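You operate a simulated robot arm through the tools that you are given. There is no shell and no other tool. Be economical: measure what you need, move in short steps, check, and stop when the job is done.

You are at the controls of a simulated two-armed robot. One attempt, no reset.

JOB
On the bare end of the steel table, fold the white cloth in half.

Only the result counts: the job must be done as asked and must still hold three seconds after the hand-in. Knocking over, shifting, dropping, spilling or breaking anything else fails it. Flat cloth is picked up by pressing the open fingertips on it (5 to 10 N) and closing them slowly along it; thin cloth reads only 2 to 8 mm in the jaws.

ROBOT AND FRAMES
Two 7-joint arms with two-finger parallel grippers on one trunk, on a base that drives. Base frame: it is fixed to the floor where the robot stands at the start and does not move with it; the origin is under the middle of the robot, x ahead of it, y to its left, z up. Readings come in mm, degrees, newtons and seconds.
The left shoulder is at the start at [70, 163, 1070], the right one opposite. With the tool pointing down near the work surface each hand reaches from about 380 to 880 mm from the robot's upright axis, wherever it stands, measured 20 degrees to its own side. Places, roughly: bare end of the steel table [600, 200, 800]. Payload 3.43 kg a hand.
The tool frame of a hand sits at the grasp point between the pads (the TCP): z along the fingers, y along the line on which they close. The tips reach 34 mm beyond it. Largest opening 128 mm; finger width 24, thickness 12; the body of the gripper, 48 by 130 mm, starts 96 mm behind the TCP.
Orientation is told as [roll, pitch, yaw] about the base's x, y, z axes, in that order, counted from this pose: with the fingers straight down and closing along the base's y, the tool's x points along the base's -x, its y along +y and its z along -z.

CONTROLS
- The arms move only by the tool jog_arm. It takes "left_commands", "right_commands" or both (then of equal length, played together; a hand with none holds still); each is a list of rows, each a list of 7 numbers: the shift along the base's x, y, z in units of 25 mm (1.0 is 25 mm), then the turn, a rotation vector about the base's x, y, z in units of 5 degrees (1.0 is 5 degrees), then the opening, from 0 (shut) to 1 (fully open). In form: [[tx, ty, tz, ax, ay, az, jaw], ...]. A call has 1 to 8 rows; each row shifts and turns the commanded pose from where the row before left it. A call with a number of a shift or a turn outside -1 to 1 is refused whole. Each row takes 0.2 s and may step no farther than 50 mm and 8.6 degrees from the row before; otherwise, or with a gripper value out of range, the whole call is refused. A pose out of reach is approached as far as the arm can. The call stops where the force on the tool passes 40 N (or 10 N more than at its start, if that is more) or the arm is blocked; 0.2 s more then pass. Each finger travels about 153 mm/s and halts on what it meets, pressing with about 40 N; the grip force reading is that of the motor and also rises with nothing between the fingers. The clock runs only during rows and for 0.2 s after the last one: add rows that do not move to give the fingers time. The reply holds the time, the measured pose of the TCP, the force on the tool along the base axes, the opening and the grip force, in the units named above and with some noise.
- Cameras (640 x 400 px; columns grow to the right, rows downward): "scene" is now at [134.1, 33.9, 1287.8]; the picture's right is [0.32, -0.95, -0.00], its down [-0.60, -0.20, -0.77] and it looks along [0.73, 0.24, -0.64] (base axes); focal length 240 px, centre (320, 200). "left" rides on the left gripper at [76, 11, -160] in its tool frame; the picture's right is [-0.15, 0.99, 0.00], its down [-0.88, -0.13, -0.46] and it looks along [-0.45, -0.07, 0.89] (tool axes); focal length 234 px, centre (320, 200). "right" rides on the right gripper at [76, -11, -160] in its tool frame; the picture's right is [0.15, 0.99, 0.00], its down [-0.88, 0.13, -0.46] and it looks along [-0.45, 0.07, 0.89] (tool axes); focal length 234 px, centre (320, 200). There is no depth. A picture from a camera that has moved, and an enlarged one, comes with that camera's place and axes in the base frame and with its lens. The place of the scene camera against the robot may be out by one fixed shift of up to 12 mm in any direction.
- snapshot(camera): a new picture of that camera. The clock stands still meanwhile.
- raise_lower(by): slides the trunk up (or, below 0, down) by that many mm; the arms and the scene camera ride with it, the base frame stays. It gives what a move gives, with no picture.
- drive_base(legs): drives the robot by 1 to 6 legs, each [ahead, left, turn to the left] in mm, mm and degrees, along the robot's own axes; the way and the turn of a leg run together, so that a leg with both is an arc; at most 1500 mm and 180 degrees a leg. The arms and the cameras ride along, it lands a little off, and it stops where it bumps. It gives what a move gives.
- head_to(pan, tilt): turns the head with the scene camera to pan (to the left, within 86 degrees either way) and tilt (down, from -29 to 69), counted from straight ahead of the robot. It gives what a move gives.
- inspect(camera, box): a new picture of the part [left, top, right, bottom] of that camera's present view, enlarged. The clock stands still meanwhile.
- job_done(): hands the job in; it is judged then, once.

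Work in short steps. Places have to be worked out from the pictures, the camera data and where the tool is seen: move nearer, look again, correct. Check each grasp and each placing, and mend what went wrong. You have 120 turns and 100 pictures in all, those below and enlarged ones among them. Open the grippers and draw the arms clear of the work before you hand the job in, unless the task says otherwise; then end with one line.

The tools are called after "Emit:" as a command line: name --argument value ..., lists and objects as JSON in quotes. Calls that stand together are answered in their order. jog_arm: Moves the arms, as the interface text tells. Its arguments: {"type":"object","properties":{"left_commands":{"type":"array","items":{"type":"array","items":{"type":"number"}}},"right_commands":{"type":"array","items":{"type":"array","items":{"type":"number"}}}},"required":[]} The other tools are called the same way: raise_lower (by) slides the trunk up or down; drive_base (legs) drives the base; head_to (pan, tilt) turns the head that bears the scene camera; snapshot (camera) takes a picture; inspect (camera, box) takes an enlarged picture of a part of a camera's view; job_done () hands the job in.

At the start:

```text
clock: 0.0
left_tcp_pos: [680.3, 289.3, 971.0]
left_ee_rot: [0.0, 0.0, 0.2]
left_ft_force: [-0.6, -0.6, 0.3]
left_gripper_width: 128.2
left_finger_force: 0.1
right_tcp_pos: [677.8, -246.7, 977.0]
right_ee_rot: [0.0, 0.0, -0.1]
right_ft_force: [-0.7, -0.1, 0.4]
right_gripper_width: 128.0
right_finger_force: 0.1
trunk travel left (down, up): [-550.0, 390.0]
robot x, y, heading: [2.4, 0.5, 0.1]
head pan, tilt: [18.5, 39.5]
```

scene: 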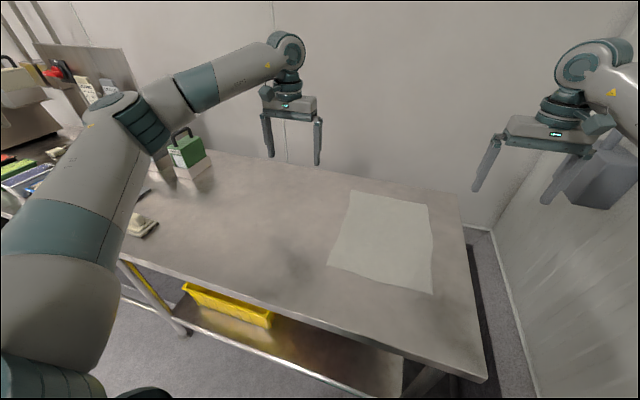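
right: 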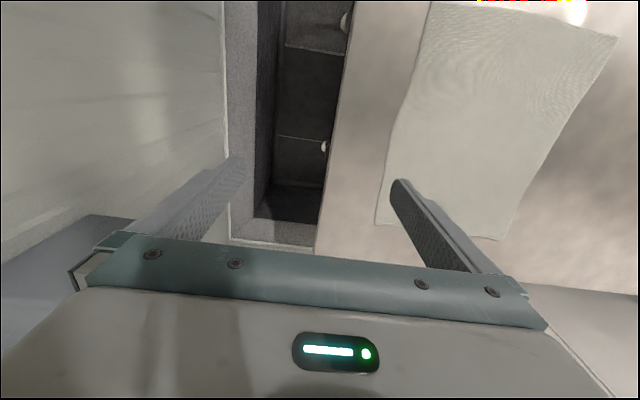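
left: 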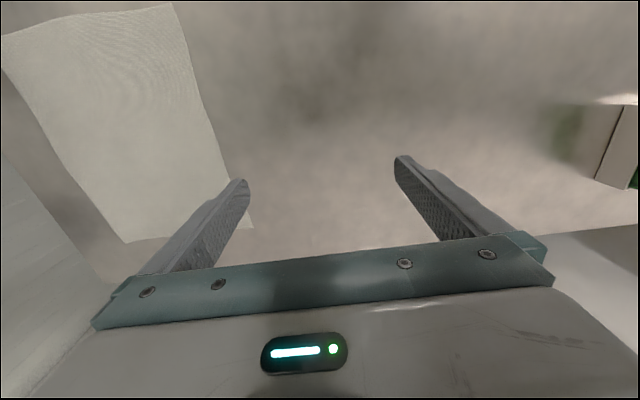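

The cloth looks to lie at about x 530–895, y −138 to 145. The far edge is at the limit of reach, so I'm looking down to check the room between the base and the table before driving forward.

Emit:
head_to --pan 0 --tilt 60

Emit:
snapshot --camera "scene"

```text
clock: 0.8
left_tcp_pos: [679.7, 288.7, 972.9]
left_ee_rot: [0.0, 0.0, 0.0]
left_ft_force: [1.0, -0.3, 0.1]
left_gripper_width: 128.1
left_finger_force: 0.1
right_tcp_pos: [678.7, -246.4, 977.7]
right_ee_rot: [0.0, 0.0, 0.1]
right_ft_force: [-0.1, -0.5, 0.1]
right_gripper_width: 127.9
right_finger_force: 0.2
trunk travel left (down, up): [-550.0, 390.0]
robot x, y, heading: [-0.2, 2.9, -0.0]
head pan, tilt: [0.0, 60.0]
```

```text
96 pictures are left
camera scene: at [119.9, 7.0, 1260.4], right [0.0, -1.0, 0.0], down [-0.87, 0.0, -0.5], along [0.5, 0.0, -0.87], focal length 240 px, centre (320, 200)
```

scene: 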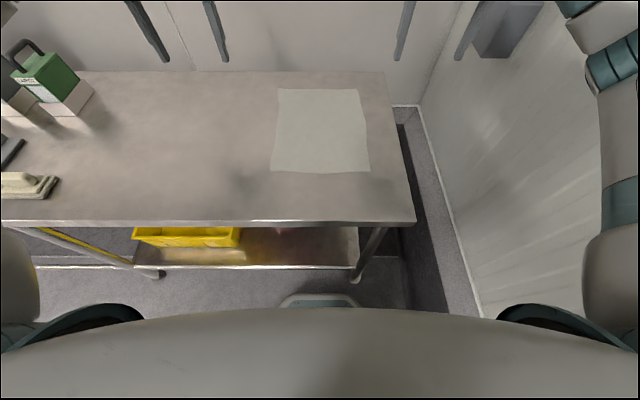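

Cloth corners are about far (897,151), (892,−136) and near (528,145), (528,−134). The table front edge is at x≈362 and the base front at x≈288, so 50 mm forward is safe. That should bring the far edge into reach.

Emit:
drive_base --legs '[[50, 0, 0]]'

Emit:
head_to --pan 0 --tilt 48

Emit:
snapshot --camera "scene"

```text
clock: 1.8
left_tcp_pos: [729.9, 289.2, 971.2]
left_ee_rot: [-0.1, 0.1, 0.2]
left_ft_force: [0.1, 0.1, -0.3]
left_gripper_width: 128.0
left_finger_force: 0.0
right_tcp_pos: [727.2, -245.4, 976.3]
right_ee_rot: [0.0, 0.1, 0.0]
right_ft_force: [0.4, 0.3, -0.7]
right_gripper_width: 128.1
right_finger_force: 0.0
trunk travel left (down, up): [-550.0, 390.0]
robot x, y, heading: [50.9, 3.5, 0.0]
head pan, tilt: [0.0, 60.0]
```

```text
clock: 2.5
left_tcp_pos: [729.8, 290.3, 972.1]
left_ee_rot: [-0.1, 0.0, 0.0]
left_ft_force: [0.0, -0.7, -0.2]
left_gripper_width: 127.9
left_finger_force: 0.0
right_tcp_pos: [725.9, -246.1, 977.3]
right_ee_rot: [0.0, -0.1, 0.1]
right_ft_force: [-0.1, 0.7, 0.9]
right_gripper_width: 128.0
right_finger_force: 0.2
trunk travel left (down, up): [-550.0, 390.0]
robot x, y, heading: [44.7, 0.9, 0.1]
head pan, tilt: [0.0, 48.0]
```

```text
95 pictures are left
camera scene: at [180.8, 7.0, 1275.6], right [0.0, -1.0, 0.0], down [-0.74, 0.0, -0.67], along [0.67, 0.0, -0.74], focal length 240 px, centre (320, 200)
```

scene: 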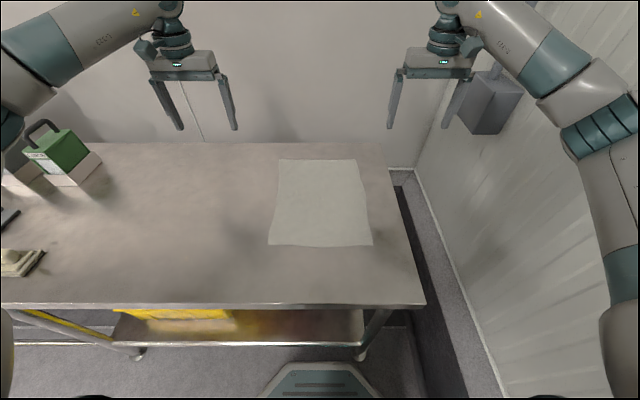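

The table model agrees with the fingertip position. I'm moving both hands above the near corners, with the jaws about 36 mm open.

Emit:
jog_arm --left_commands '[[-0.925, -0.87, -0.91, 0, 0, 0, 0.28], [-0.925, -0.87, -0.91, 0, 0, 0, 0.28], [-0.925, -0.87, -0.91, 0, 0, 0, 0.28], [-0.925, -0.87, -0.91, 0, 0, 0, 0.28], [-0.925, -0.87, -0.91, 0, 0, 0, 0.28], [-0.925, -0.87, -0.91, 0, 0, 0, 0.28], [-0.925, -0.87, -0.91, 0, 0, 0, 0.28], [-0.925, -0.87, -0.91, 0, 0, 0, 0.28]]' --right_commands '[[-0.905, 0.705, -0.935, 0, 0, 0, 0.28], [-0.905, 0.705, -0.935, 0, 0, 0, 0.28], [-0.905, 0.705, -0.935, 0, 0, 0, 0.28], [-0.905, 0.705, -0.935, 0, 0, 0, 0.28], [-0.905, 0.705, -0.935, 0, 0, 0, 0.28], [-0.905, 0.705, -0.935, 0, 0, 0, 0.28], [-0.905, 0.705, -0.935, 0, 0, 0, 0.28], [-0.905, 0.705, -0.935, 0, 0, 0, 0.28]]'

Emit:
snapshot --camera "scene"

Emit:
snapshot --camera "left"

Emit:
snapshot --camera "right"

```text
clock: 4.3
left_tcp_pos: [541.7, 114.4, 794.0]
left_ee_rot: [-0.1, -0.3, 0.1]
left_ft_force: [2.7, 0.4, 13.5]
left_gripper_width: 35.9
left_finger_force: 0.0
right_tcp_pos: [545.0, -104.0, 795.1]
right_ee_rot: [0.2, -0.7, -0.1]
right_ft_force: [6.8, -2.4, 37.5]
right_gripper_width: 36.1
right_finger_force: 0.4
trunk travel left (down, up): [-550.0, 390.0]
robot x, y, heading: [49.3, -2.4, -0.1]
head pan, tilt: [0.0, 48.0]
```

```text
94 pictures are left
camera scene: at [176.7, 7.3, 1277.5], right [0.0, -1.0, 0.0], down [-0.74, 0.0, -0.67], along [0.67, 0.0, -0.74], focal length 240 px, centre (320, 200)
```

scene: 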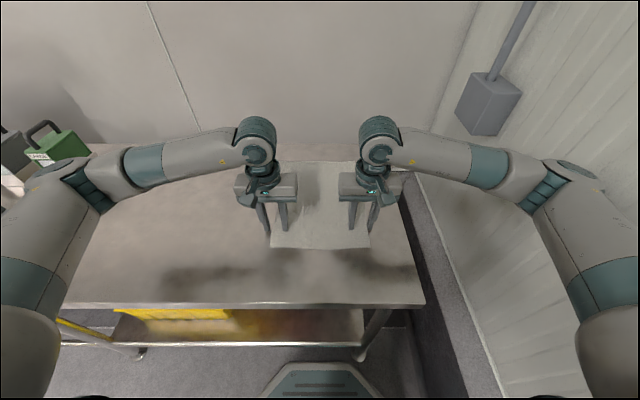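

```text
93 pictures are left
camera left: at [466.3, 125.7, 953.2], right [0.14, 0.99, 0.0], down [0.88, -0.13, 0.46], along [0.46, -0.07, -0.89], focal length 234 px, centre (320, 200)
```

left: 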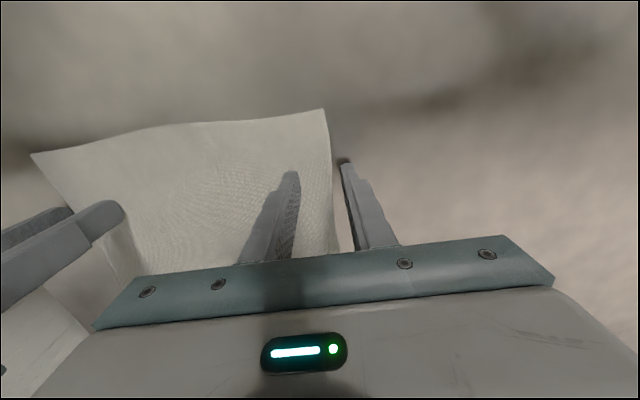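

```text
92 pictures are left
camera right: at [466.7, -116.3, 954.4], right [-0.15, 0.99, 0.0], down [0.88, 0.13, 0.47], along [0.46, 0.07, -0.88], focal length 234 px, centre (320, 200)
```

right: 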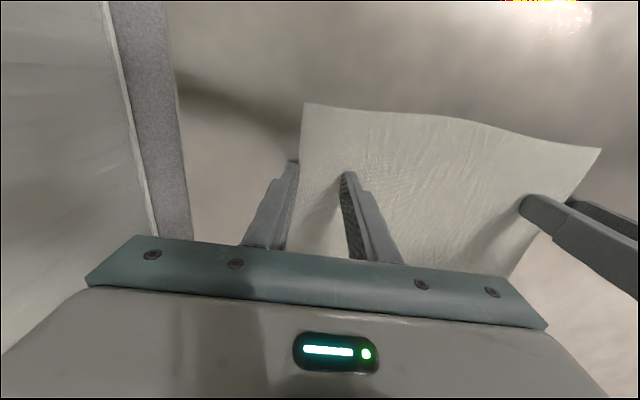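

Contact came at tip z≈761, so the surface is about 50 mm higher than stated. Recomputed, the cloth spans about x 490–837, y −120 to 137. I'm lifting slightly and checking the corners again.

Emit:
jog_arm --left_commands '[[0, 0, 0.8, 0, 0, 0, 0.28], [-0.6, 0, 0.4, 0, 0, 0, 0.28], [-0.6, 0, 0, 0, 0, 0, 0.28]]' --right_commands '[[0, 0, 0.8, 0, 0, 0, 0.28], [-0.6, 0, 0.4, 0, 0, 0, 0.28], [-0.6, 0, 0, 0, 0, 0, 0.28]]'

Emit:
snapshot --camera "scene"

Emit:
snapshot --camera "left"

Emit:
snapshot --camera "right"

```text
clock: 5.1
left_tcp_pos: [514.5, 114.7, 820.3]
left_ee_rot: [0.0, 0.0, 0.2]
left_ft_force: [-0.8, -1.0, 0.2]
left_gripper_width: 35.8
left_finger_force: 0.0
right_tcp_pos: [516.3, -105.5, 817.7]
right_ee_rot: [0.0, 0.1, 0.0]
right_ft_force: [-0.1, 0.0, -0.9]
right_gripper_width: 36.0
right_finger_force: 0.0
trunk travel left (down, up): [-550.0, 390.0]
robot x, y, heading: [51.7, 0.7, -0.1]
head pan, tilt: [0.0, 48.0]
```

```text
91 pictures are left
camera scene: at [181.1, 6.9, 1275.6], right [0.0, -1.0, 0.0], down [-0.74, 0.0, -0.67], along [0.67, 0.0, -0.74], focal length 240 px, centre (320, 200)
```

scene: 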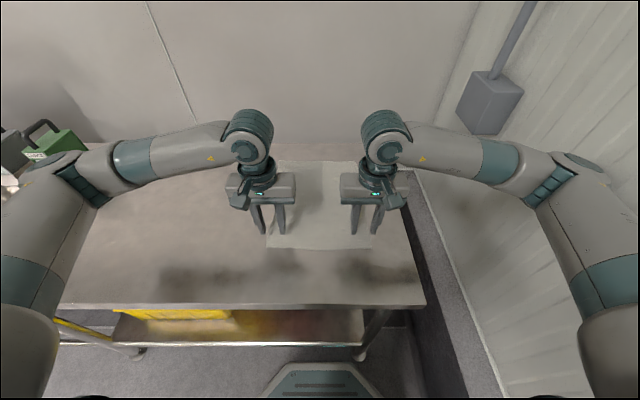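

```text
90 pictures are left
camera left: at [439.7, 125.7, 979.0], right [0.15, 0.99, 0.0], down [0.88, -0.13, 0.46], along [0.45, -0.07, -0.89], focal length 234 px, centre (320, 200)
```

left: 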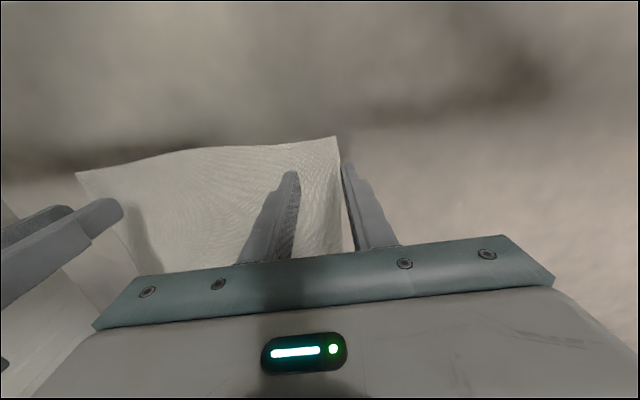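

```text
89 pictures are left
camera right: at [439.5, -116.6, 978.7], right [-0.15, 0.99, 0.0], down [0.88, 0.13, 0.45], along [0.45, 0.07, -0.89], focal length 234 px, centre (320, 200)
```

right: 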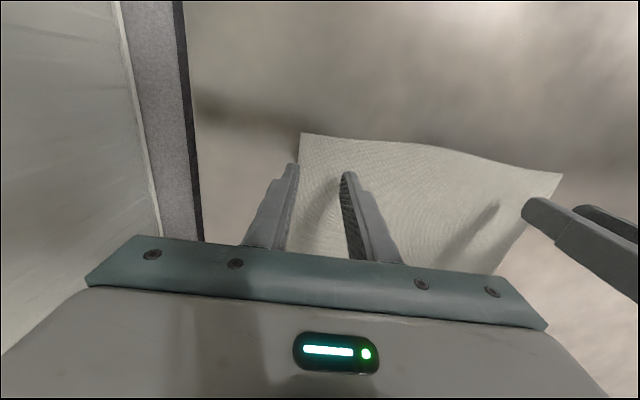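

Corner estimates are now left (488,133) and right (485,−128). I'm shifting the hands just inside them and going down close to the surface.

Emit:
jog_arm --left_commands '[[-0.46, -0.5, 0, 0, 0, 0, 0.28], [0, 0, -0.5, 0, 0, 0, 0.28], [0, 0, -0.4, 0, 0, 0, 0.28], [0, 0, 0, 0, 0, 0, 0.28]]' --right_commands '[[-0.5, 0.34, 0, 0, 0, 0, 0.28], [0, 0, -0.5, 0, 0, 0, 0.28], [0, 0, -0.3, 0, 0, 0, 0.28], [0, 0, 0, 0, 0, 0, 0.28]]'

Emit:
snapshot --camera "left"

Emit:
snapshot --camera "right"

```text
clock: 6.1
left_tcp_pos: [503.3, 101.0, 797.8]
left_ee_rot: [-0.1, 0.0, 0.1]
left_ft_force: [-0.1, 0.0, 0.5]
left_gripper_width: 35.6
left_finger_force: 0.1
right_tcp_pos: [502.8, -96.6, 798.1]
right_ee_rot: [-0.1, 0.0, 0.1]
right_ft_force: [-1.0, 0.5, 0.0]
right_gripper_width: 35.7
right_finger_force: 0.0
trunk travel left (down, up): [-550.0, 390.0]
robot x, y, heading: [48.4, 4.1, -0.0]
head pan, tilt: [0.0, 48.0]
```

```text
88 pictures are left
camera left: at [428.7, 112.4, 956.1], right [0.14, 0.99, 0.0], down [0.88, -0.13, 0.46], along [0.45, -0.07, -0.89], focal length 234 px, centre (320, 200)
```

left: 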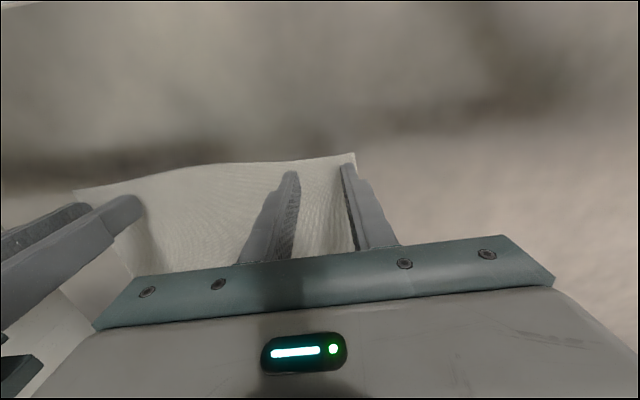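

```text
87 pictures are left
camera right: at [427.0, -107.0, 958.8], right [-0.15, 0.99, 0.0], down [0.88, 0.13, 0.46], along [0.45, 0.07, -0.89], focal length 234 px, centre (320, 200)
```

right: 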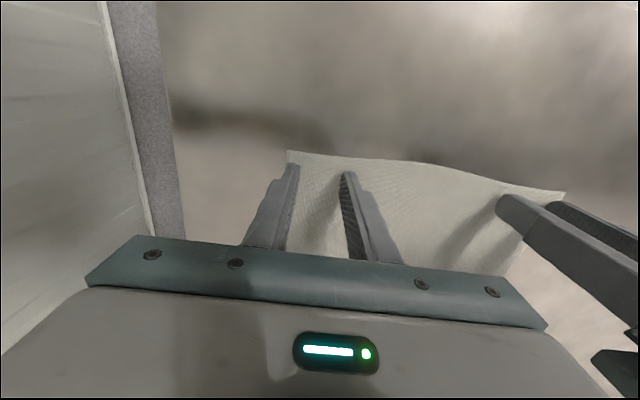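

Both sets of fingertips sit over the cloth just inside the corners. I'm pressing down in small steps to 5–10 N.

Emit:
jog_arm --left_commands '[[0, 0, -0.12, 0, 0, 0, 0.28], [0, 0, -0.06, 0, 0, 0, 0.28]]' --right_commands '[[0, 0, -0.12, 0, 0, 0, 0.28], [0, 0, -0.04, 0, 0, 0, 0.28]]'

```text
clock: 6.7
left_tcp_pos: [502.7, 100.5, 796.3]
left_ee_rot: [-0.2, -0.3, 0.1]
left_ft_force: [2.1, 0.5, 25.2]
left_gripper_width: 36.1
left_finger_force: 0.0
right_tcp_pos: [503.5, -95.7, 796.8]
right_ee_rot: [0.1, -0.1, 0.0]
right_ft_force: [-0.1, -0.6, -0.3]
right_gripper_width: 36.0
right_finger_force: 0.1
trunk travel left (down, up): [-550.0, 390.0]
robot x, y, heading: [52.0, 3.2, -0.2]
head pan, tilt: [0.0, 48.0]
```

Left is pressing too hard at 25 N and right isn't touching yet. I'm correcting each.

Emit:
jog_arm --left_commands '[[0, 0, 0.06, 0, 0, 0, 0.28]]' --right_commands '[[0, 0, -0.05, 0, 0, 0, 0.28]]'

```text
clock: 7.1
left_tcp_pos: [502.8, 102.0, 795.5]
left_ee_rot: [0.0, -0.2, 0.1]
left_ft_force: [4.2, -1.1, 27.7]
left_gripper_width: 35.7
left_finger_force: 0.0
right_tcp_pos: [502.4, -96.4, 796.3]
right_ee_rot: [0.1, -0.2, 0.1]
right_ft_force: [1.1, -0.1, 2.9]
right_gripper_width: 35.8
right_finger_force: 0.1
trunk travel left (down, up): [-550.0, 390.0]
robot x, y, heading: [50.2, -2.3, -0.2]
head pan, tilt: [0.0, 48.0]
```

Emit:
jog_arm --left_commands '[[0, 0, 0.05, 0, 0, 0, 0.28], [0, 0, 0, 0, 0, 0, 0.28]]' --right_commands '[[0, 0, -0.02, 0, 0, 0, 0.28], [0, 0, 0, 0, 0, 0, 0.28]]'

```text
clock: 7.7
left_tcp_pos: [501.3, 102.3, 795.1]
left_ee_rot: [-0.1, 0.0, 0.1]
left_ft_force: [1.3, -1.4, 15.4]
left_gripper_width: 36.0
left_finger_force: 0.3
right_tcp_pos: [501.9, -96.2, 796.0]
right_ee_rot: [-0.1, -0.1, 0.0]
right_ft_force: [-0.8, 1.4, 13.3]
right_gripper_width: 35.8
right_finger_force: 0.1
trunk travel left (down, up): [-550.0, 390.0]
robot x, y, heading: [46.5, 0.3, 0.1]
head pan, tilt: [0.0, 48.0]
```

Stiffness is about 10 N/mm. I'm easing both up slightly.

Emit:
jog_arm --left_commands '[[0, 0, 0.03, 0, 0, 0, 0.28], [0, 0, 0, 0, 0, 0, 0.28]]' --right_commands '[[0, 0, 0.02, 0, 0, 0, 0.28], [0, 0, 0, 0, 0, 0, 0.28]]'

```text
clock: 8.3
left_tcp_pos: [500.1, 103.3, 797.3]
left_ee_rot: [0.1, 0.1, 0.2]
left_ft_force: [-0.2, -0.8, 2.9]
left_gripper_width: 35.7
left_finger_force: 0.2
right_tcp_pos: [503.2, -96.2, 795.6]
right_ee_rot: [0.0, -0.1, 0.0]
right_ft_force: [-0.8, 0.7, 15.7]
right_gripper_width: 35.7
right_finger_force: 0.0
trunk travel left (down, up): [-550.0, 390.0]
robot x, y, heading: [51.2, 4.1, -0.1]
head pan, tilt: [0.0, 48.0]
```

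Emit:
jog_arm --left_commands '[[0, 0, -0.015, 0, 0, 0, 0.28], [0, 0, 0, 0, 0, 0, 0.28]]' --right_commands '[[0, 0, 0.025, 0, 0, 0, 0.28], [0, 0, 0, 0, 0, 0, 0.28]]'

```text
clock: 8.9
left_tcp_pos: [501.9, 102.5, 796.4]
left_ee_rot: [0.0, 0.0, 0.1]
left_ft_force: [0.0, -0.3, 2.7]
left_gripper_width: 35.9
left_finger_force: 0.0
right_tcp_pos: [503.7, -96.2, 794.4]
right_ee_rot: [0.0, 0.0, -0.1]
right_ft_force: [-0.2, 1.6, 8.5]
right_gripper_width: 36.1
right_finger_force: 0.2
trunk travel left (down, up): [-550.0, 390.0]
robot x, y, heading: [50.2, -0.9, -0.2]
head pan, tilt: [0.0, 48.0]
```

Right is at 8.5 N, which is good. Left goes down another 0.5 mm, then both close slowly.

Emit:
jog_arm --left_commands '[[0, 0, -0.02, 0, 0, 0, 0.28], [0, 0, 0, 0, 0, 0, 0.25], [0, 0, 0, 0, 0, 0, 0.22], [0, 0, 0, 0, 0, 0, 0.19], [0, 0, 0, 0, 0, 0, 0.16], [0, 0, 0, 0, 0, 0, 0.13]]' --right_commands '[[0, 0, 0, 0, 0, 0, 0.28], [0, 0, 0, 0, 0, 0, 0.25], [0, 0, 0, 0, 0, 0, 0.22], [0, 0, 0, 0, 0, 0, 0.19], [0, 0, 0, 0, 0, 0, 0.16], [0, 0, 0, 0, 0, 0, 0.13]]'

Emit:
snapshot --camera "left"

Emit:
snapshot --camera "right"

```text
clock: 10.3
left_tcp_pos: [501.7, 100.9, 795.2]
left_ee_rot: [0.0, 0.0, 0.0]
left_ft_force: [0.4, -1.3, 9.7]
left_gripper_width: 14.8
left_finger_force: 0.1
right_tcp_pos: [502.9, -96.7, 795.6]
right_ee_rot: [0.0, 0.0, -0.1]
right_ft_force: [-0.2, 0.4, 5.3]
right_gripper_width: 15.7
right_finger_force: 0.0
trunk travel left (down, up): [-550.0, 390.0]
robot x, y, heading: [47.8, -1.6, 0.1]
head pan, tilt: [0.0, 48.0]
```

```text
86 pictures are left
camera left: at [427.5, 112.8, 953.9], right [0.15, 0.99, 0.0], down [0.88, -0.13, 0.46], along [0.45, -0.07, -0.89], focal length 234 px, centre (320, 200)
```

left: 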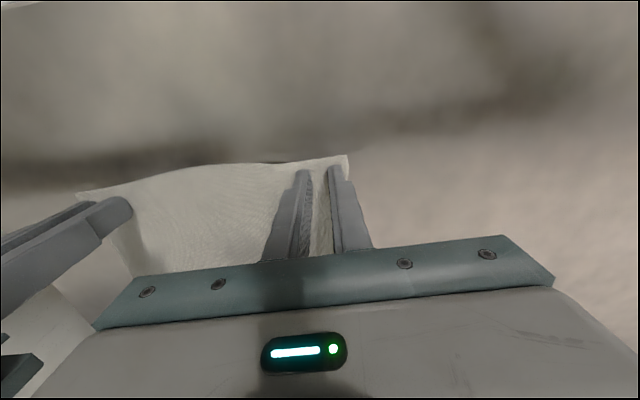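

```text
85 pictures are left
camera right: at [426.4, -108.5, 955.7], right [-0.15, 0.99, 0.0], down [0.88, 0.13, 0.46], along [0.45, 0.07, -0.89], focal length 234 px, centre (320, 200)
```

right: 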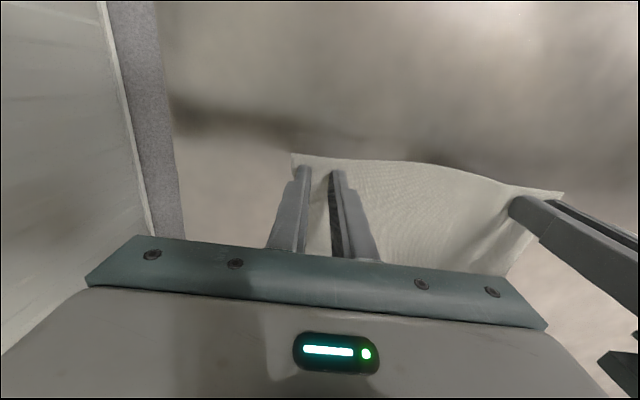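

The cloth is gathering between the fingers. I'm finishing the closing.

Emit:
jog_arm --left_commands '[[0, 0, 0, 0, 0, 0, 0.1], [0, 0, 0, 0, 0, 0, 0.07], [0, 0, 0, 0, 0, 0, 0.04], [0, 0, 0, 0, 0, 0, 0.02], [0, 0, 0, 0, 0, 0, 0], [0, 0, 0, 0, 0, 0, 0]]' --right_commands '[[0, 0, 0, 0, 0, 0, 0.1], [0, 0, 0, 0, 0, 0, 0.07], [0, 0, 0, 0, 0, 0, 0.04], [0, 0, 0, 0, 0, 0, 0.02], [0, 0, 0, 0, 0, 0, 0], [0, 0, 0, 0, 0, 0, 0]]'

Emit:
snapshot --camera "left"

Emit:
snapshot --camera "right"

```text
clock: 11.7
left_tcp_pos: [502.6, 100.7, 795.6]
left_ee_rot: [0.0, 0.0, 0.1]
left_ft_force: [0.3, -0.2, 11.7]
left_gripper_width: 0.2
left_finger_force: 33.5
right_tcp_pos: [502.7, -98.1, 795.9]
right_ee_rot: [0.0, 0.0, 0.0]
right_ft_force: [0.3, 0.9, 3.3]
right_gripper_width: 0.2
right_finger_force: 32.6
trunk travel left (down, up): [-550.0, 390.0]
robot x, y, heading: [46.1, -1.1, -0.0]
head pan, tilt: [0.0, 48.0]
```

```text
84 pictures are left
camera left: at [427.4, 112.8, 953.9], right [0.14, 0.99, 0.0], down [0.88, -0.13, 0.46], along [0.45, -0.07, -0.89], focal length 234 px, centre (320, 200)
```

left: 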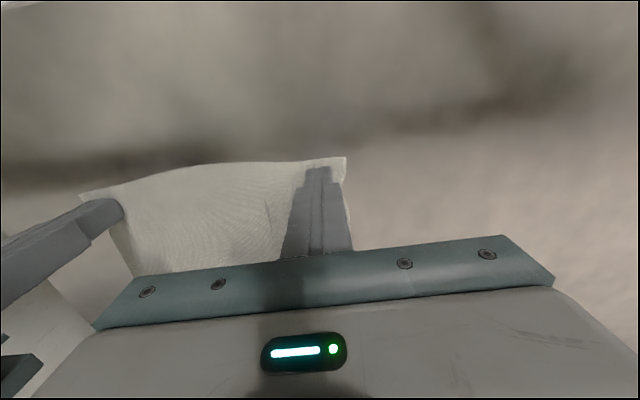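

```text
83 pictures are left
camera right: at [426.4, -108.4, 955.8], right [-0.15, 0.99, 0.0], down [0.88, 0.13, 0.46], along [0.45, 0.07, -0.89], focal length 234 px, centre (320, 200)
```

right: 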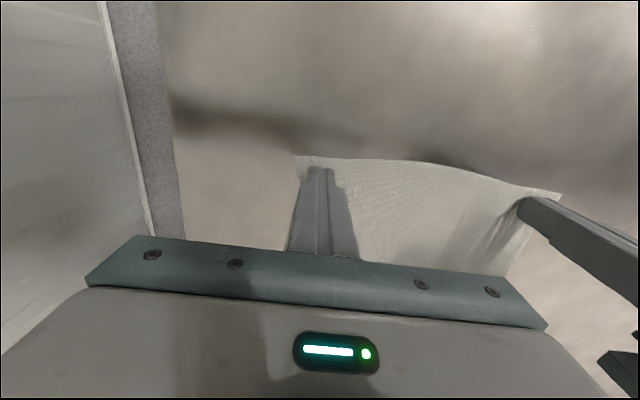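

Both jaws read 0.2 mm, so probably nothing is gripped. A short lift will check that.

Emit:
jog_arm --left_commands '[[0, 0, 0.6, 0, 0, 0, 0], [0, 0, 0, 0, 0, 0, 0]]' --right_commands '[[0, 0, 0.6, 0, 0, 0, 0], [0, 0, 0, 0, 0, 0, 0]]'

Emit:
snapshot --camera "left"

Emit:
snapshot --camera "right"

```text
clock: 12.3
left_tcp_pos: [503.2, 102.4, 810.3]
left_ee_rot: [0.0, 0.1, 0.1]
left_ft_force: [0.2, 0.5, -0.1]
left_gripper_width: 0.0
left_finger_force: 33.1
right_tcp_pos: [504.4, -97.2, 810.7]
right_ee_rot: [0.0, 0.0, 0.0]
right_ft_force: [-0.2, 0.2, 0.5]
right_gripper_width: 0.0
right_finger_force: 32.5
trunk travel left (down, up): [-550.0, 390.0]
robot x, y, heading: [50.2, 0.0, 0.4]
head pan, tilt: [0.0, 48.0]
```

```text
82 pictures are left
camera left: at [429.0, 113.2, 968.3], right [0.15, 0.99, 0.0], down [0.88, -0.13, 0.45], along [0.45, -0.07, -0.89], focal length 234 px, centre (320, 200)
```

left: 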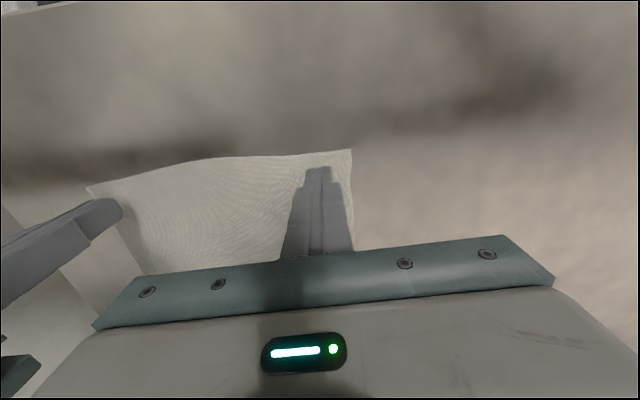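

```text
81 pictures are left
camera right: at [427.6, -108.0, 970.7], right [-0.15, 0.99, 0.0], down [0.88, 0.13, 0.46], along [0.45, 0.07, -0.89], focal length 234 px, centre (320, 200)
```

right: 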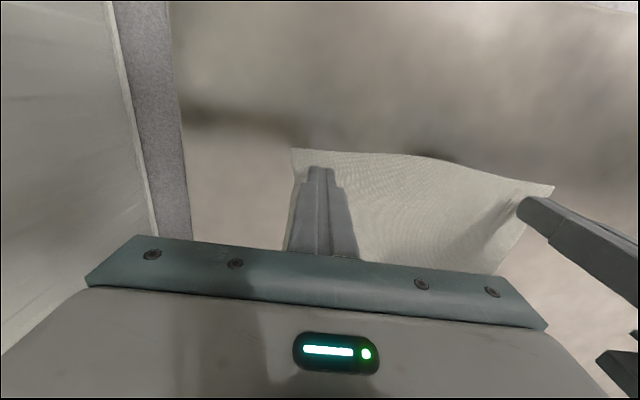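

Not gripped. I'm retrying with a wider opening (64 mm) so more cloth gathers, and with firmer pressing.

Emit:
jog_arm --left_commands '[[0, -0.5, 0, 0, 0, 0, 0.5], [0, 0, 0, 0, 0, 0, 0.5], [0, 0, -0.5, 0, 0, 0, 0.5], [0, 0, -0.1, 0, 0, 0, 0.5], [0, 0, 0, 0, 0, 0, 0.5], [0, 0, 0, 0, 0, 0, 0.5]]' --right_commands '[[0, 0.5, 0, 0, 0, 0, 0.5], [0, 0, 0, 0, 0, 0, 0.5], [0, 0, -0.5, 0, 0, 0, 0.5], [0, 0, -0.115, 0, 0, 0, 0.5], [0, 0, 0, 0, 0, 0, 0.5], [0, 0, 0, 0, 0, 0, 0.5]]'

```text
clock: 13.7
left_tcp_pos: [503.5, 91.0, 795.8]
left_ee_rot: [0.1, 0.0, 0.1]
left_ft_force: [0.4, -0.5, 2.0]
left_gripper_width: 63.9
left_finger_force: 0.0
right_tcp_pos: [504.6, -83.4, 796.2]
right_ee_rot: [0.0, 0.0, 0.0]
right_ft_force: [0.1, -0.2, 4.8]
right_gripper_width: 63.8
right_finger_force: 0.0
trunk travel left (down, up): [-550.0, 390.0]
robot x, y, heading: [50.2, -1.7, -0.4]
head pan, tilt: [0.0, 48.0]
```

Emit:
jog_arm --left_commands '[[0, 0, -0.035, 0, 0, 0, 0.5], [0, 0, 0, 0, 0, 0, 0.5], [0, 0, 0, 0, 0, 0, 0.5]]' --right_commands '[[0, 0, -0.025, 0, 0, 0, 0.5], [0, 0, 0, 0, 0, 0, 0.5], [0, 0, 0, 0, 0, 0, 0.5]]'

```text
clock: 14.5
left_tcp_pos: [503.4, 90.2, 794.4]
left_ee_rot: [0.1, -0.1, 0.2]
left_ft_force: [1.6, 0.9, 8.5]
left_gripper_width: 63.8
left_finger_force: 0.0
right_tcp_pos: [505.0, -83.7, 795.8]
right_ee_rot: [0.0, -0.1, 0.0]
right_ft_force: [2.6, 0.6, 13.6]
right_gripper_width: 64.0
right_finger_force: 0.1
trunk travel left (down, up): [-550.0, 390.0]
robot x, y, heading: [50.2, 0.8, -0.1]
head pan, tilt: [0.0, 48.0]
```

Pressing at about 8.5 N and 13.6 N. I'm easing the right a touch and closing slowly at about 5 mm per row.

Emit:
jog_arm --left_commands '[[0, 0, 0, 0, 0, 0, 0.46], [0, 0, 0, 0, 0, 0, 0.42], [0, 0, 0, 0, 0, 0, 0.38], [0, 0, 0, 0, 0, 0, 0.34], [0, 0, 0, 0, 0, 0, 0.3], [0, 0, 0, 0, 0, 0, 0.26], [0, 0, 0, 0, 0, 0, 0.22], [0, 0, 0, 0, 0, 0, 0.18]]' --right_commands '[[0, 0, 0.015, 0, 0, 0, 0.46], [0, 0, 0, 0, 0, 0, 0.42], [0, 0, 0, 0, 0, 0, 0.38], [0, 0, 0, 0, 0, 0, 0.34], [0, 0, 0, 0, 0, 0, 0.3], [0, 0, 0, 0, 0, 0, 0.26], [0, 0, 0, 0, 0, 0, 0.22], [0, 0, 0, 0, 0, 0, 0.18]]'

Emit:
inspect --camera "left" --box '[160, 100, 480, 300]'

Emit:
inspect --camera "right" --box '[160, 100, 480, 300]'

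```text
clock: 16.3
left_tcp_pos: [502.6, 90.2, 796.1]
left_ee_rot: [0.1, 0.0, 0.0]
left_ft_force: [0.4, -0.2, 11.6]
left_gripper_width: 22.2
left_finger_force: 0.0
right_tcp_pos: [502.3, -83.7, 795.2]
right_ee_rot: [-0.1, -0.1, 0.0]
right_ft_force: [-0.6, 0.5, 12.3]
right_gripper_width: 22.2
right_finger_force: 0.1
trunk travel left (down, up): [-550.0, 390.0]
robot x, y, heading: [47.7, -0.2, -0.1]
head pan, tilt: [0.0, 48.0]
```

```text
2.00 times, centred on (320, 200) of left
camera zoom: at [427.6, 100.6, 953.8], right [0.14, 0.99, 0.0], down [0.88, -0.13, 0.46], along [0.45, -0.07, -0.89], focal length 468 px, centre (320, 200)
```

zoom: 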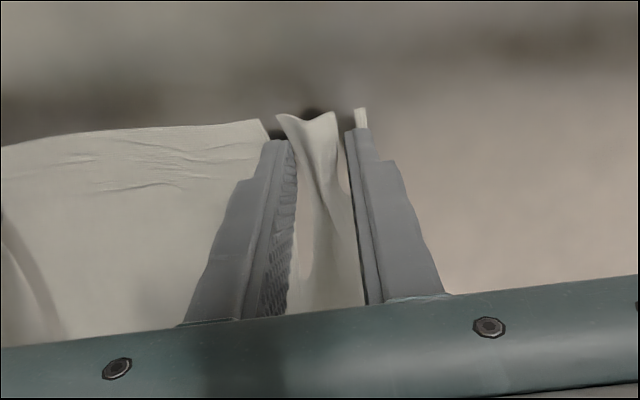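

```text
2.00 times, centred on (320, 200) of right
camera zoom: at [426.7, -95.6, 955.4], right [-0.15, 0.99, 0.0], down [0.88, 0.13, 0.46], along [0.45, 0.07, -0.89], focal length 468 px, centre (320, 200)
```

zoom: 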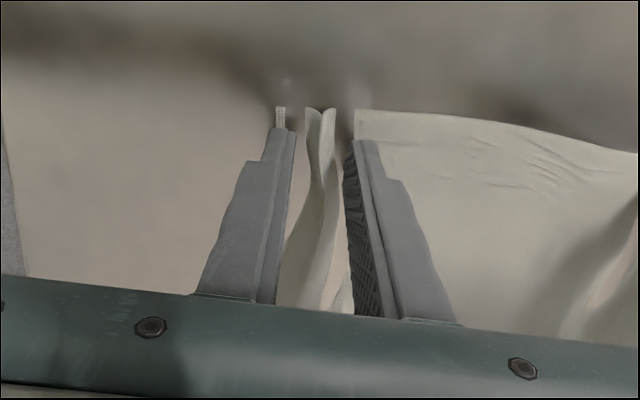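

Clear ridges have formed in both jaws. I'm closing fully.

Emit:
jog_arm --left_commands '[[0, 0, 0, 0, 0, 0, 0.14], [0, 0, 0, 0, 0, 0, 0.1], [0, 0, 0, 0, 0, 0, 0.06], [0, 0, 0, 0, 0, 0, 0.03], [0, 0, 0, 0, 0, 0, 0], [0, 0, 0, 0, 0, 0, 0], [0, 0, 0, 0, 0, 0, 0]]' --right_commands '[[0, 0, 0, 0, 0, 0, 0.14], [0, 0, 0, 0, 0, 0, 0.1], [0, 0, 0, 0, 0, 0, 0.06], [0, 0, 0, 0, 0, 0, 0.03], [0, 0, 0, 0, 0, 0, 0], [0, 0, 0, 0, 0, 0, 0], [0, 0, 0, 0, 0, 0, 0]]'

Emit:
inspect --camera "left" --box '[160, 100, 480, 300]'

Emit:
inspect --camera "right" --box '[160, 100, 480, 300]'

```text
clock: 17.9
left_tcp_pos: [502.0, 88.4, 796.3]
left_ee_rot: [0.0, -0.1, 0.0]
left_ft_force: [-0.1, -19.5, 10.3]
left_gripper_width: 2.7
left_finger_force: 37.4
right_tcp_pos: [503.7, -82.8, 795.8]
right_ee_rot: [0.1, -0.1, 0.1]
right_ft_force: [-1.2, 18.0, 9.3]
right_gripper_width: 2.6
right_finger_force: 37.3
trunk travel left (down, up): [-550.0, 390.0]
robot x, y, heading: [46.1, -1.5, 0.2]
head pan, tilt: [0.0, 48.0]
```

```text
2.00 times, centred on (320, 200) of left
camera zoom: at [427.6, 100.2, 953.8], right [0.15, 0.99, 0.0], down [0.88, -0.13, 0.46], along [0.45, -0.07, -0.89], focal length 468 px, centre (320, 200)
```

zoom: 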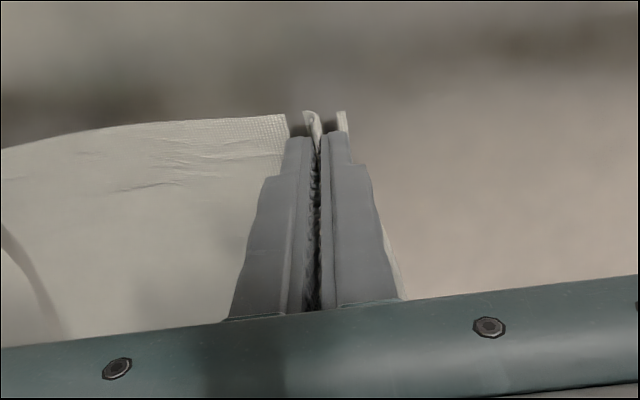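

```text
2.00 times, centred on (320, 200) of right
camera zoom: at [426.7, -95.3, 955.4], right [-0.15, 0.99, 0.0], down [0.88, 0.13, 0.46], along [0.45, 0.07, -0.89], focal length 468 px, centre (320, 200)
```

zoom: 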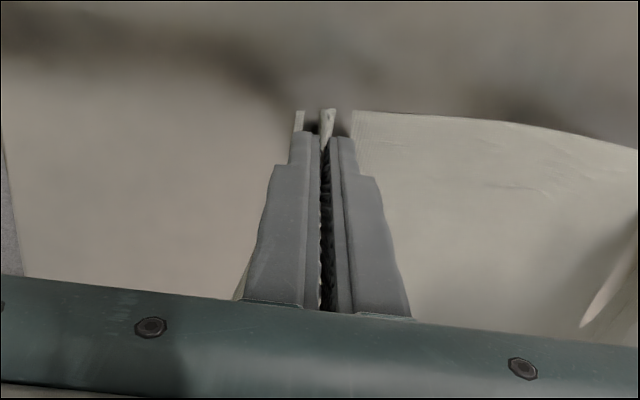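

Both grips read about 2.7 mm with ridges held. Now I lift and carry the near edge over on an arc, first half.

Emit:
jog_arm --left_commands '[[0.1, -0.04, 0.9, 0, 0, 0, 0], [0.2, 0, 0.9, 0, 0, 0, 0], [0.4, 0, 0.9, 0, 0, 0, 0], [0.7, 0, 0.8, 0, 0, 0, 0], [1, 0, 0.7, 0, 0, 0, 0], [1, 0, 0.5, 0, 0, 0, 0], [1, 0, 0.3, 0, 0, 0, 0], [1, 0, 0.2, 0, 0, 0, 0]]' --right_commands '[[0.1, 0.04, 0.9, 0, 0, 0, 0], [0.2, 0, 0.9, 0, 0, 0, 0], [0.4, 0, 0.9, 0, 0, 0, 0], [0.7, 0, 0.8, 0, 0, 0, 0], [1, 0, 0.7, 0, 0, 0, 0], [1, 0, 0.5, 0, 0, 0, 0], [1, 0, 0.3, 0, 0, 0, 0], [1, 0, 0.2, 0, 0, 0, 0]]'

Emit:
snapshot --camera "scene"

Emit:
snapshot --camera "left"

```text
clock: 19.7
left_tcp_pos: [638.8, 89.4, 922.6]
left_ee_rot: [-0.1, 0.2, 0.0]
left_ft_force: [0.0, -22.4, 0.0]
left_gripper_width: 2.6
left_finger_force: 37.4
right_tcp_pos: [640.1, -84.6, 924.4]
right_ee_rot: [0.1, 0.2, 0.1]
right_ft_force: [-0.9, 21.5, -0.7]
right_gripper_width: 2.5
right_finger_force: 37.4
trunk travel left (down, up): [-550.0, 390.0]
robot x, y, heading: [50.2, -1.2, -0.1]
head pan, tilt: [0.0, 48.0]
```

```text
76 pictures are left
camera scene: at [181.7, 6.8, 1275.5], right [0.0, -1.0, 0.0], down [-0.74, 0.0, -0.67], along [0.67, 0.0, -0.74], focal length 240 px, centre (320, 200)
```

scene: 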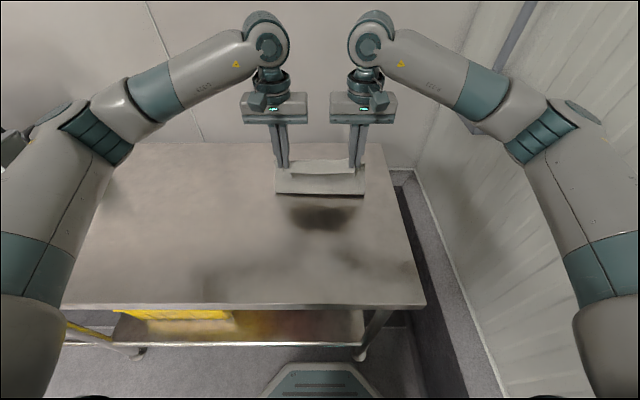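

```text
75 pictures are left
camera left: at [565.0, 100.8, 1082.0], right [0.15, 0.99, 0.0], down [0.88, -0.13, 0.45], along [0.45, -0.07, -0.89], focal length 234 px, centre (320, 200)
```

left: 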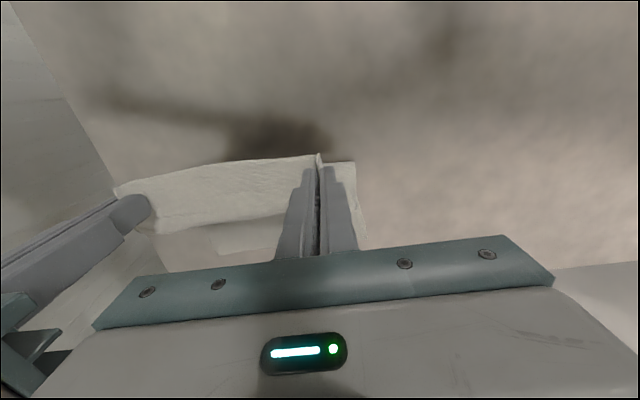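

The cloth is held taut between the hands and the fold is forming. I'm carrying it over the far edge and lowering.

Emit:
jog_arm --left_commands '[[1, 0, 0, 0, 0, 0, 0], [1, 0, -0.3, 0, 0, 0, 0], [1, 0, -0.5, 0, 0, 0, 0], [1, 0, -0.6, 0, 0, 0, 0], [1, 0, -0.7, 0, 0, 0, 0], [0.9, 0, -0.8, 0, 0, 0, 0], [0.8, 0, -0.8, 0, 0, 0, 0], [0.6, 0, -0.8, 0, 0, 0, 0]]' --right_commands '[[1, 0, 0, 0, 0, 0, 0], [1, 0, -0.3, 0, 0, 0, 0], [1, 0, -0.5, 0, 0, 0, 0], [1, 0, -0.6, 0, 0, 0, 0], [1, 0, -0.7, 0, 0, 0, 0], [0.9, 0, -0.8, 0, 0, 0, 0], [0.8, 0, -0.8, 0, 0, 0, 0], [0.6, 0, -0.8, 0, 0, 0, 0]]'

Emit:
snapshot --camera "scene"

Emit:
snapshot --camera "left"

```text
clock: 21.5
left_tcp_pos: [821.4, 87.8, 810.3]
left_ee_rot: [0.1, 0.1, 0.0]
left_ft_force: [0.2, -13.3, 0.0]
left_gripper_width: 2.4
left_finger_force: 37.3
right_tcp_pos: [820.4, -84.0, 810.8]
right_ee_rot: [0.0, 0.1, 0.1]
right_ft_force: [-0.3, 13.3, 0.5]
right_gripper_width: 2.3
right_finger_force: 37.0
trunk travel left (down, up): [-550.0, 390.0]
robot x, y, heading: [46.5, -0.3, 0.0]
head pan, tilt: [0.0, 48.0]
```

```text
74 pictures are left
camera scene: at [182.2, 7.0, 1275.6], right [0.0, -1.0, 0.0], down [-0.74, 0.0, -0.67], along [0.67, 0.0, -0.74], focal length 240 px, centre (320, 200)
```

scene: 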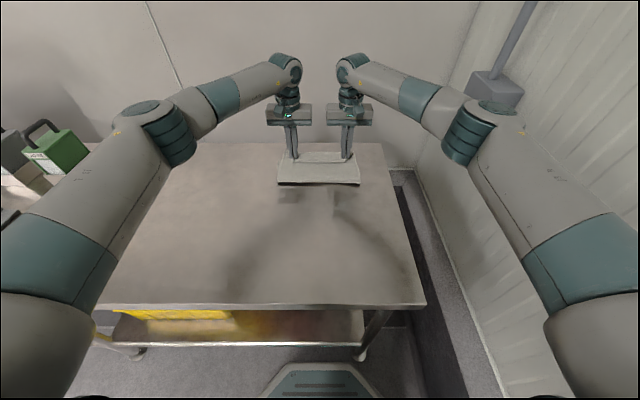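

```text
73 pictures are left
camera left: at [746.8, 99.3, 969.3], right [0.15, 0.99, 0.0], down [0.88, -0.13, 0.45], along [0.45, -0.07, -0.89], focal length 234 px, centre (320, 200)
```

left: 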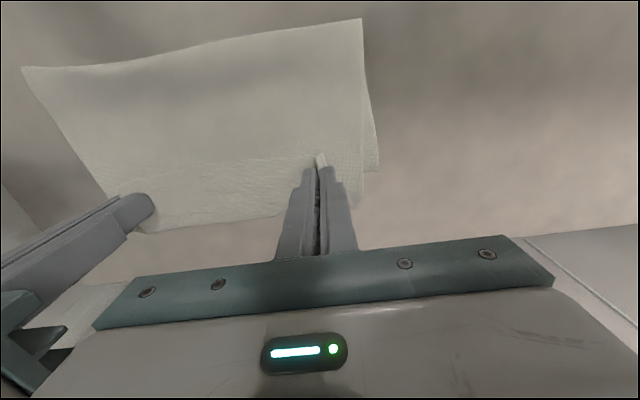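

Emit:
inspect --camera "scene" --box '[256, 120, 384, 200]'

Emit:
snapshot --camera "right"

```text
5.00 times, centred on (320, 160) of scene
camera zoom: at [182.2, 7.0, 1275.6], right [0.0, -1.0, 0.0], down [-0.74, 0.0, -0.67], along [0.67, 0.0, -0.74], focal length 1201 px, centre (320, 400)
```

zoom: 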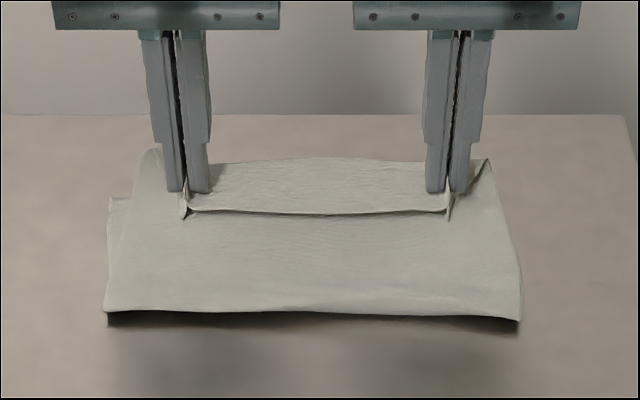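

```text
71 pictures are left
camera right: at [744.9, -94.6, 970.9], right [-0.15, 0.99, 0.0], down [0.88, 0.13, 0.45], along [0.45, 0.07, -0.89], focal length 234 px, centre (320, 200)
```

right: 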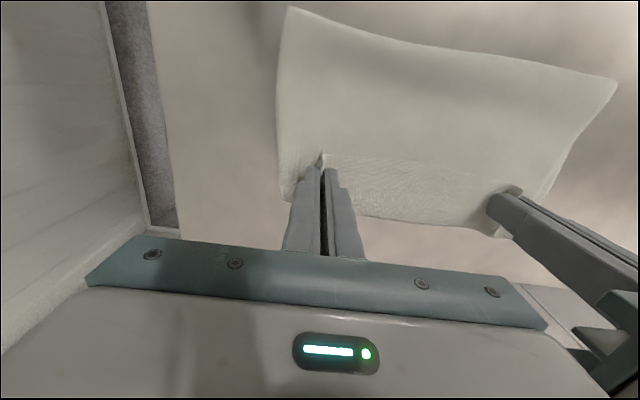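

As expected, the gripped strip lies folded back toward me on top, because the hands did not flip. For the edges to coincide once the strip is unrolled, the pinch should be at x≈800. I'm moving back 20 mm, lowering and releasing.

Emit:
jog_arm --left_commands '[[-0.8, 0, 0, 0, 0, 0, 0], [0, 0, -0.4, 0, 0, 0, 0], [0, 0, 0, 0, 0, 0, 0], [0, 0, 0, 0, 0, 0, 0]]' --right_commands '[[-0.8, 0, 0, 0, 0, 0, 0], [0, 0, -0.4, 0, 0, 0, 0], [0, 0, 0, 0, 0, 0, 0], [0, 0, 0, 0, 0, 0, 0]]'

Emit:
inspect --camera "scene" --box '[256, 120, 384, 200]'

```text
clock: 22.5
left_tcp_pos: [801.2, 87.0, 801.3]
left_ee_rot: [0.0, 0.0, 0.1]
left_ft_force: [-0.6, -11.2, -0.3]
left_gripper_width: 2.6
left_finger_force: 37.4
right_tcp_pos: [801.0, -81.8, 802.9]
right_ee_rot: [0.0, 0.1, 0.0]
right_ft_force: [0.2, 11.5, -1.3]
right_gripper_width: 2.2
right_finger_force: 37.0
trunk travel left (down, up): [-550.0, 390.0]
robot x, y, heading: [49.2, 3.4, 0.1]
head pan, tilt: [0.0, 48.0]
```

```text
5.00 times, centred on (320, 160) of scene
camera zoom: at [181.5, 7.0, 1275.6], right [0.0, -1.0, 0.0], down [-0.74, 0.0, -0.67], along [0.67, 0.0, -0.74], focal length 1201 px, centre (320, 400)
```

zoom: 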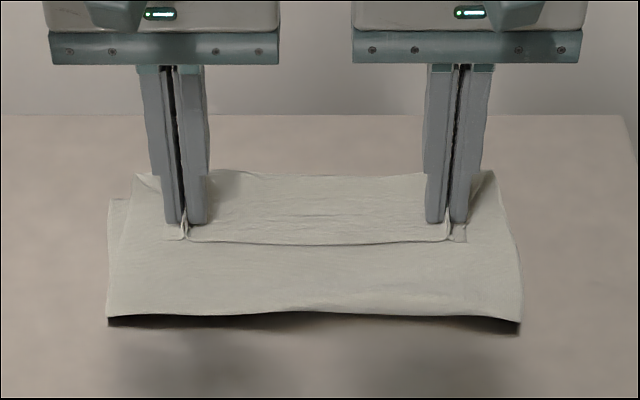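

The strip lies at x≈789 with a loose loop beyond the fingers. I'm lowering to contact, opening, then lifting clear to see how it settles.

Emit:
jog_arm --left_commands '[[0, 0, -0.12, 0, 0, 0, 0], [0, 0, 0, 0, 0, 0, 0.03], [0, 0, 0, 0, 0, 0, 0.08], [0, 0, 0, 0, 0, 0, 0.14], [0, 0, 0, 0, 0, 0, 0.2], [0, 0, 0.5, 0, 0, 0, 0.2], [0, 0, 1, 0, 0, 0, 0.2], [0, 0, 1, 0, 0, 0, 0.2]]' --right_commands '[[0, 0, -0.16, 0, 0, 0, 0], [0, 0, 0, 0, 0, 0, 0.03], [0, 0, 0, 0, 0, 0, 0.08], [0, 0, 0, 0, 0, 0, 0.14], [0, 0, 0, 0, 0, 0, 0.2], [0, 0, 0.5, 0, 0, 0, 0.2], [0, 0, 1, 0, 0, 0, 0.2], [0, 0, 1, 0, 0, 0, 0.2]]'

Emit:
inspect --camera "scene" --box '[256, 120, 384, 200]'

Emit:
snapshot --camera "left"

Emit:
snapshot --camera "right"

```text
clock: 24.3
left_tcp_pos: [800.0, 89.7, 862.5]
left_ee_rot: [0.0, 0.0, 0.0]
left_ft_force: [-0.3, -0.4, 0.1]
left_gripper_width: 25.4
left_finger_force: 0.1
right_tcp_pos: [803.1, -83.6, 860.9]
right_ee_rot: [0.0, 0.0, -0.1]
right_ft_force: [0.2, -0.3, -0.8]
right_gripper_width: 25.5
right_finger_force: 0.0
trunk travel left (down, up): [-550.0, 390.0]
robot x, y, heading: [47.6, -0.4, -0.0]
head pan, tilt: [0.0, 48.0]
```

```text
5.00 times, centred on (320, 160) of scene
camera zoom: at [180.4, 7.2, 1275.7], right [0.0, -1.0, 0.0], down [-0.74, 0.0, -0.67], along [0.67, 0.0, -0.74], focal length 1201 px, centre (320, 400)
```

zoom: 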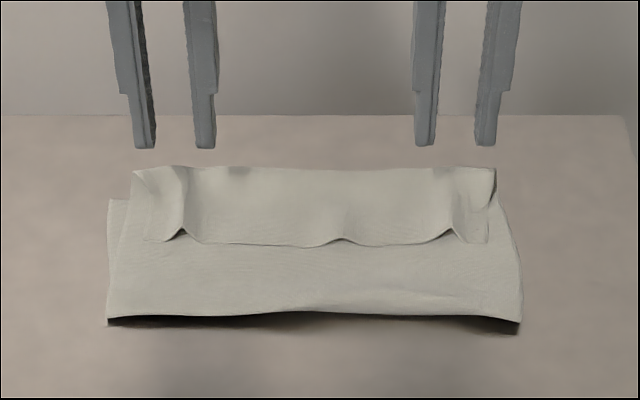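

```text
68 pictures are left
camera left: at [725.4, 101.5, 1019.8], right [0.15, 0.99, 0.0], down [0.88, -0.13, 0.46], along [0.45, -0.07, -0.89], focal length 234 px, centre (320, 200)
```

left: 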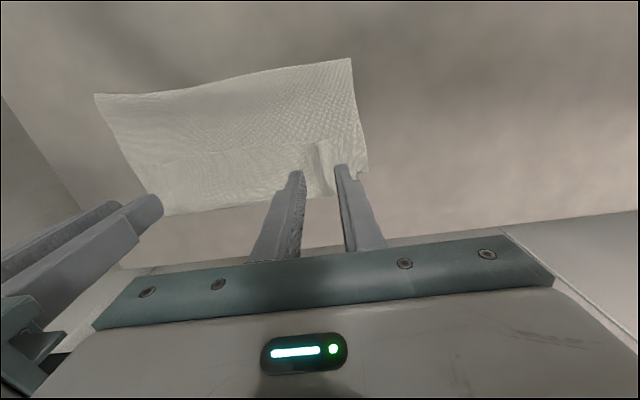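

```text
67 pictures are left
camera right: at [726.6, -94.6, 1021.3], right [-0.15, 0.99, 0.0], down [0.88, 0.13, 0.46], along [0.45, 0.07, -0.89], focal length 234 px, centre (320, 200)
```

right: 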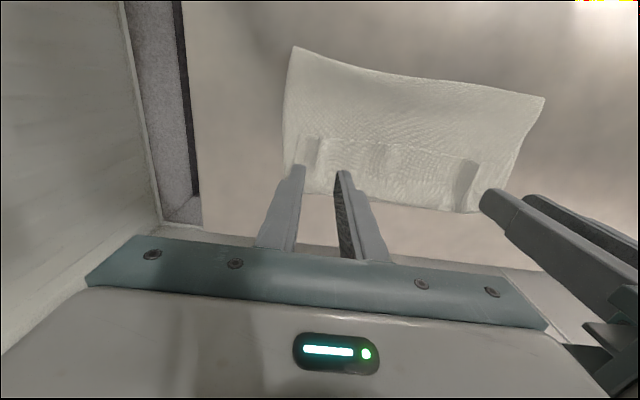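

The flap stayed folded back and the fold line is at x≈710, not ≈663. I'll regrasp the standing ridges, go back over the arc and re-lay with more slack, releasing from above so the strip can flip over.

Emit:
jog_arm --left_commands '[[0, 0, -1, 0, 0, 0, 0.25], [0, 0, -1, 0, 0, 0, 0.25], [0, 0, -0.5, 0, 0, 0, 0.25], [0, 0, -0.04, 0, 0, 0, 0.25], [0, 0, 0, 0, 0, 0, 0.25]]' --right_commands '[[0, 0, -1, 0, 0, 0, 0.25], [0, 0, -1, 0, 0, 0, 0.25], [0, 0, -0.5, 0, 0, 0, 0.25], [0, 0, -0.04, 0, 0, 0, 0.25], [0, 0, 0, 0, 0, 0, 0.25]]'

Emit:
inspect --camera "scene" --box '[256, 120, 384, 200]'

```text
clock: 25.5
left_tcp_pos: [799.4, 88.4, 797.4]
left_ee_rot: [0.1, -0.1, 0.0]
left_ft_force: [1.2, -0.1, 4.9]
left_gripper_width: 31.4
left_finger_force: 0.1
right_tcp_pos: [801.2, -84.2, 798.2]
right_ee_rot: [0.1, -0.1, 0.1]
right_ft_force: [0.6, 1.0, 3.7]
right_gripper_width: 32.0
right_finger_force: 0.1
trunk travel left (down, up): [-550.0, 390.0]
robot x, y, heading: [47.6, 3.1, 0.2]
head pan, tilt: [0.0, 48.0]
```

```text
5.00 times, centred on (320, 160) of scene
camera zoom: at [180.2, 7.0, 1275.9], right [0.0, -1.0, 0.0], down [-0.74, 0.0, -0.67], along [0.67, 0.0, -0.74], focal length 1201 px, centre (320, 400)
```

zoom: 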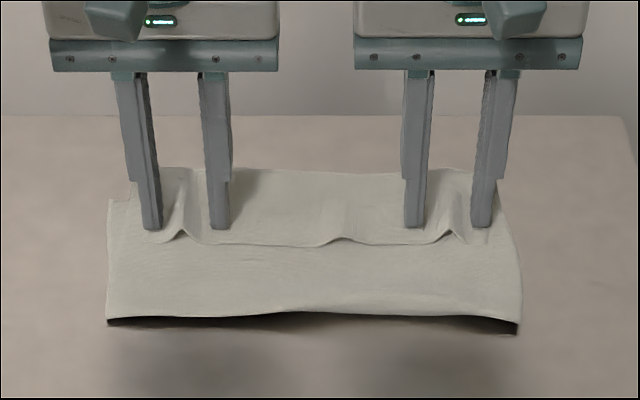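

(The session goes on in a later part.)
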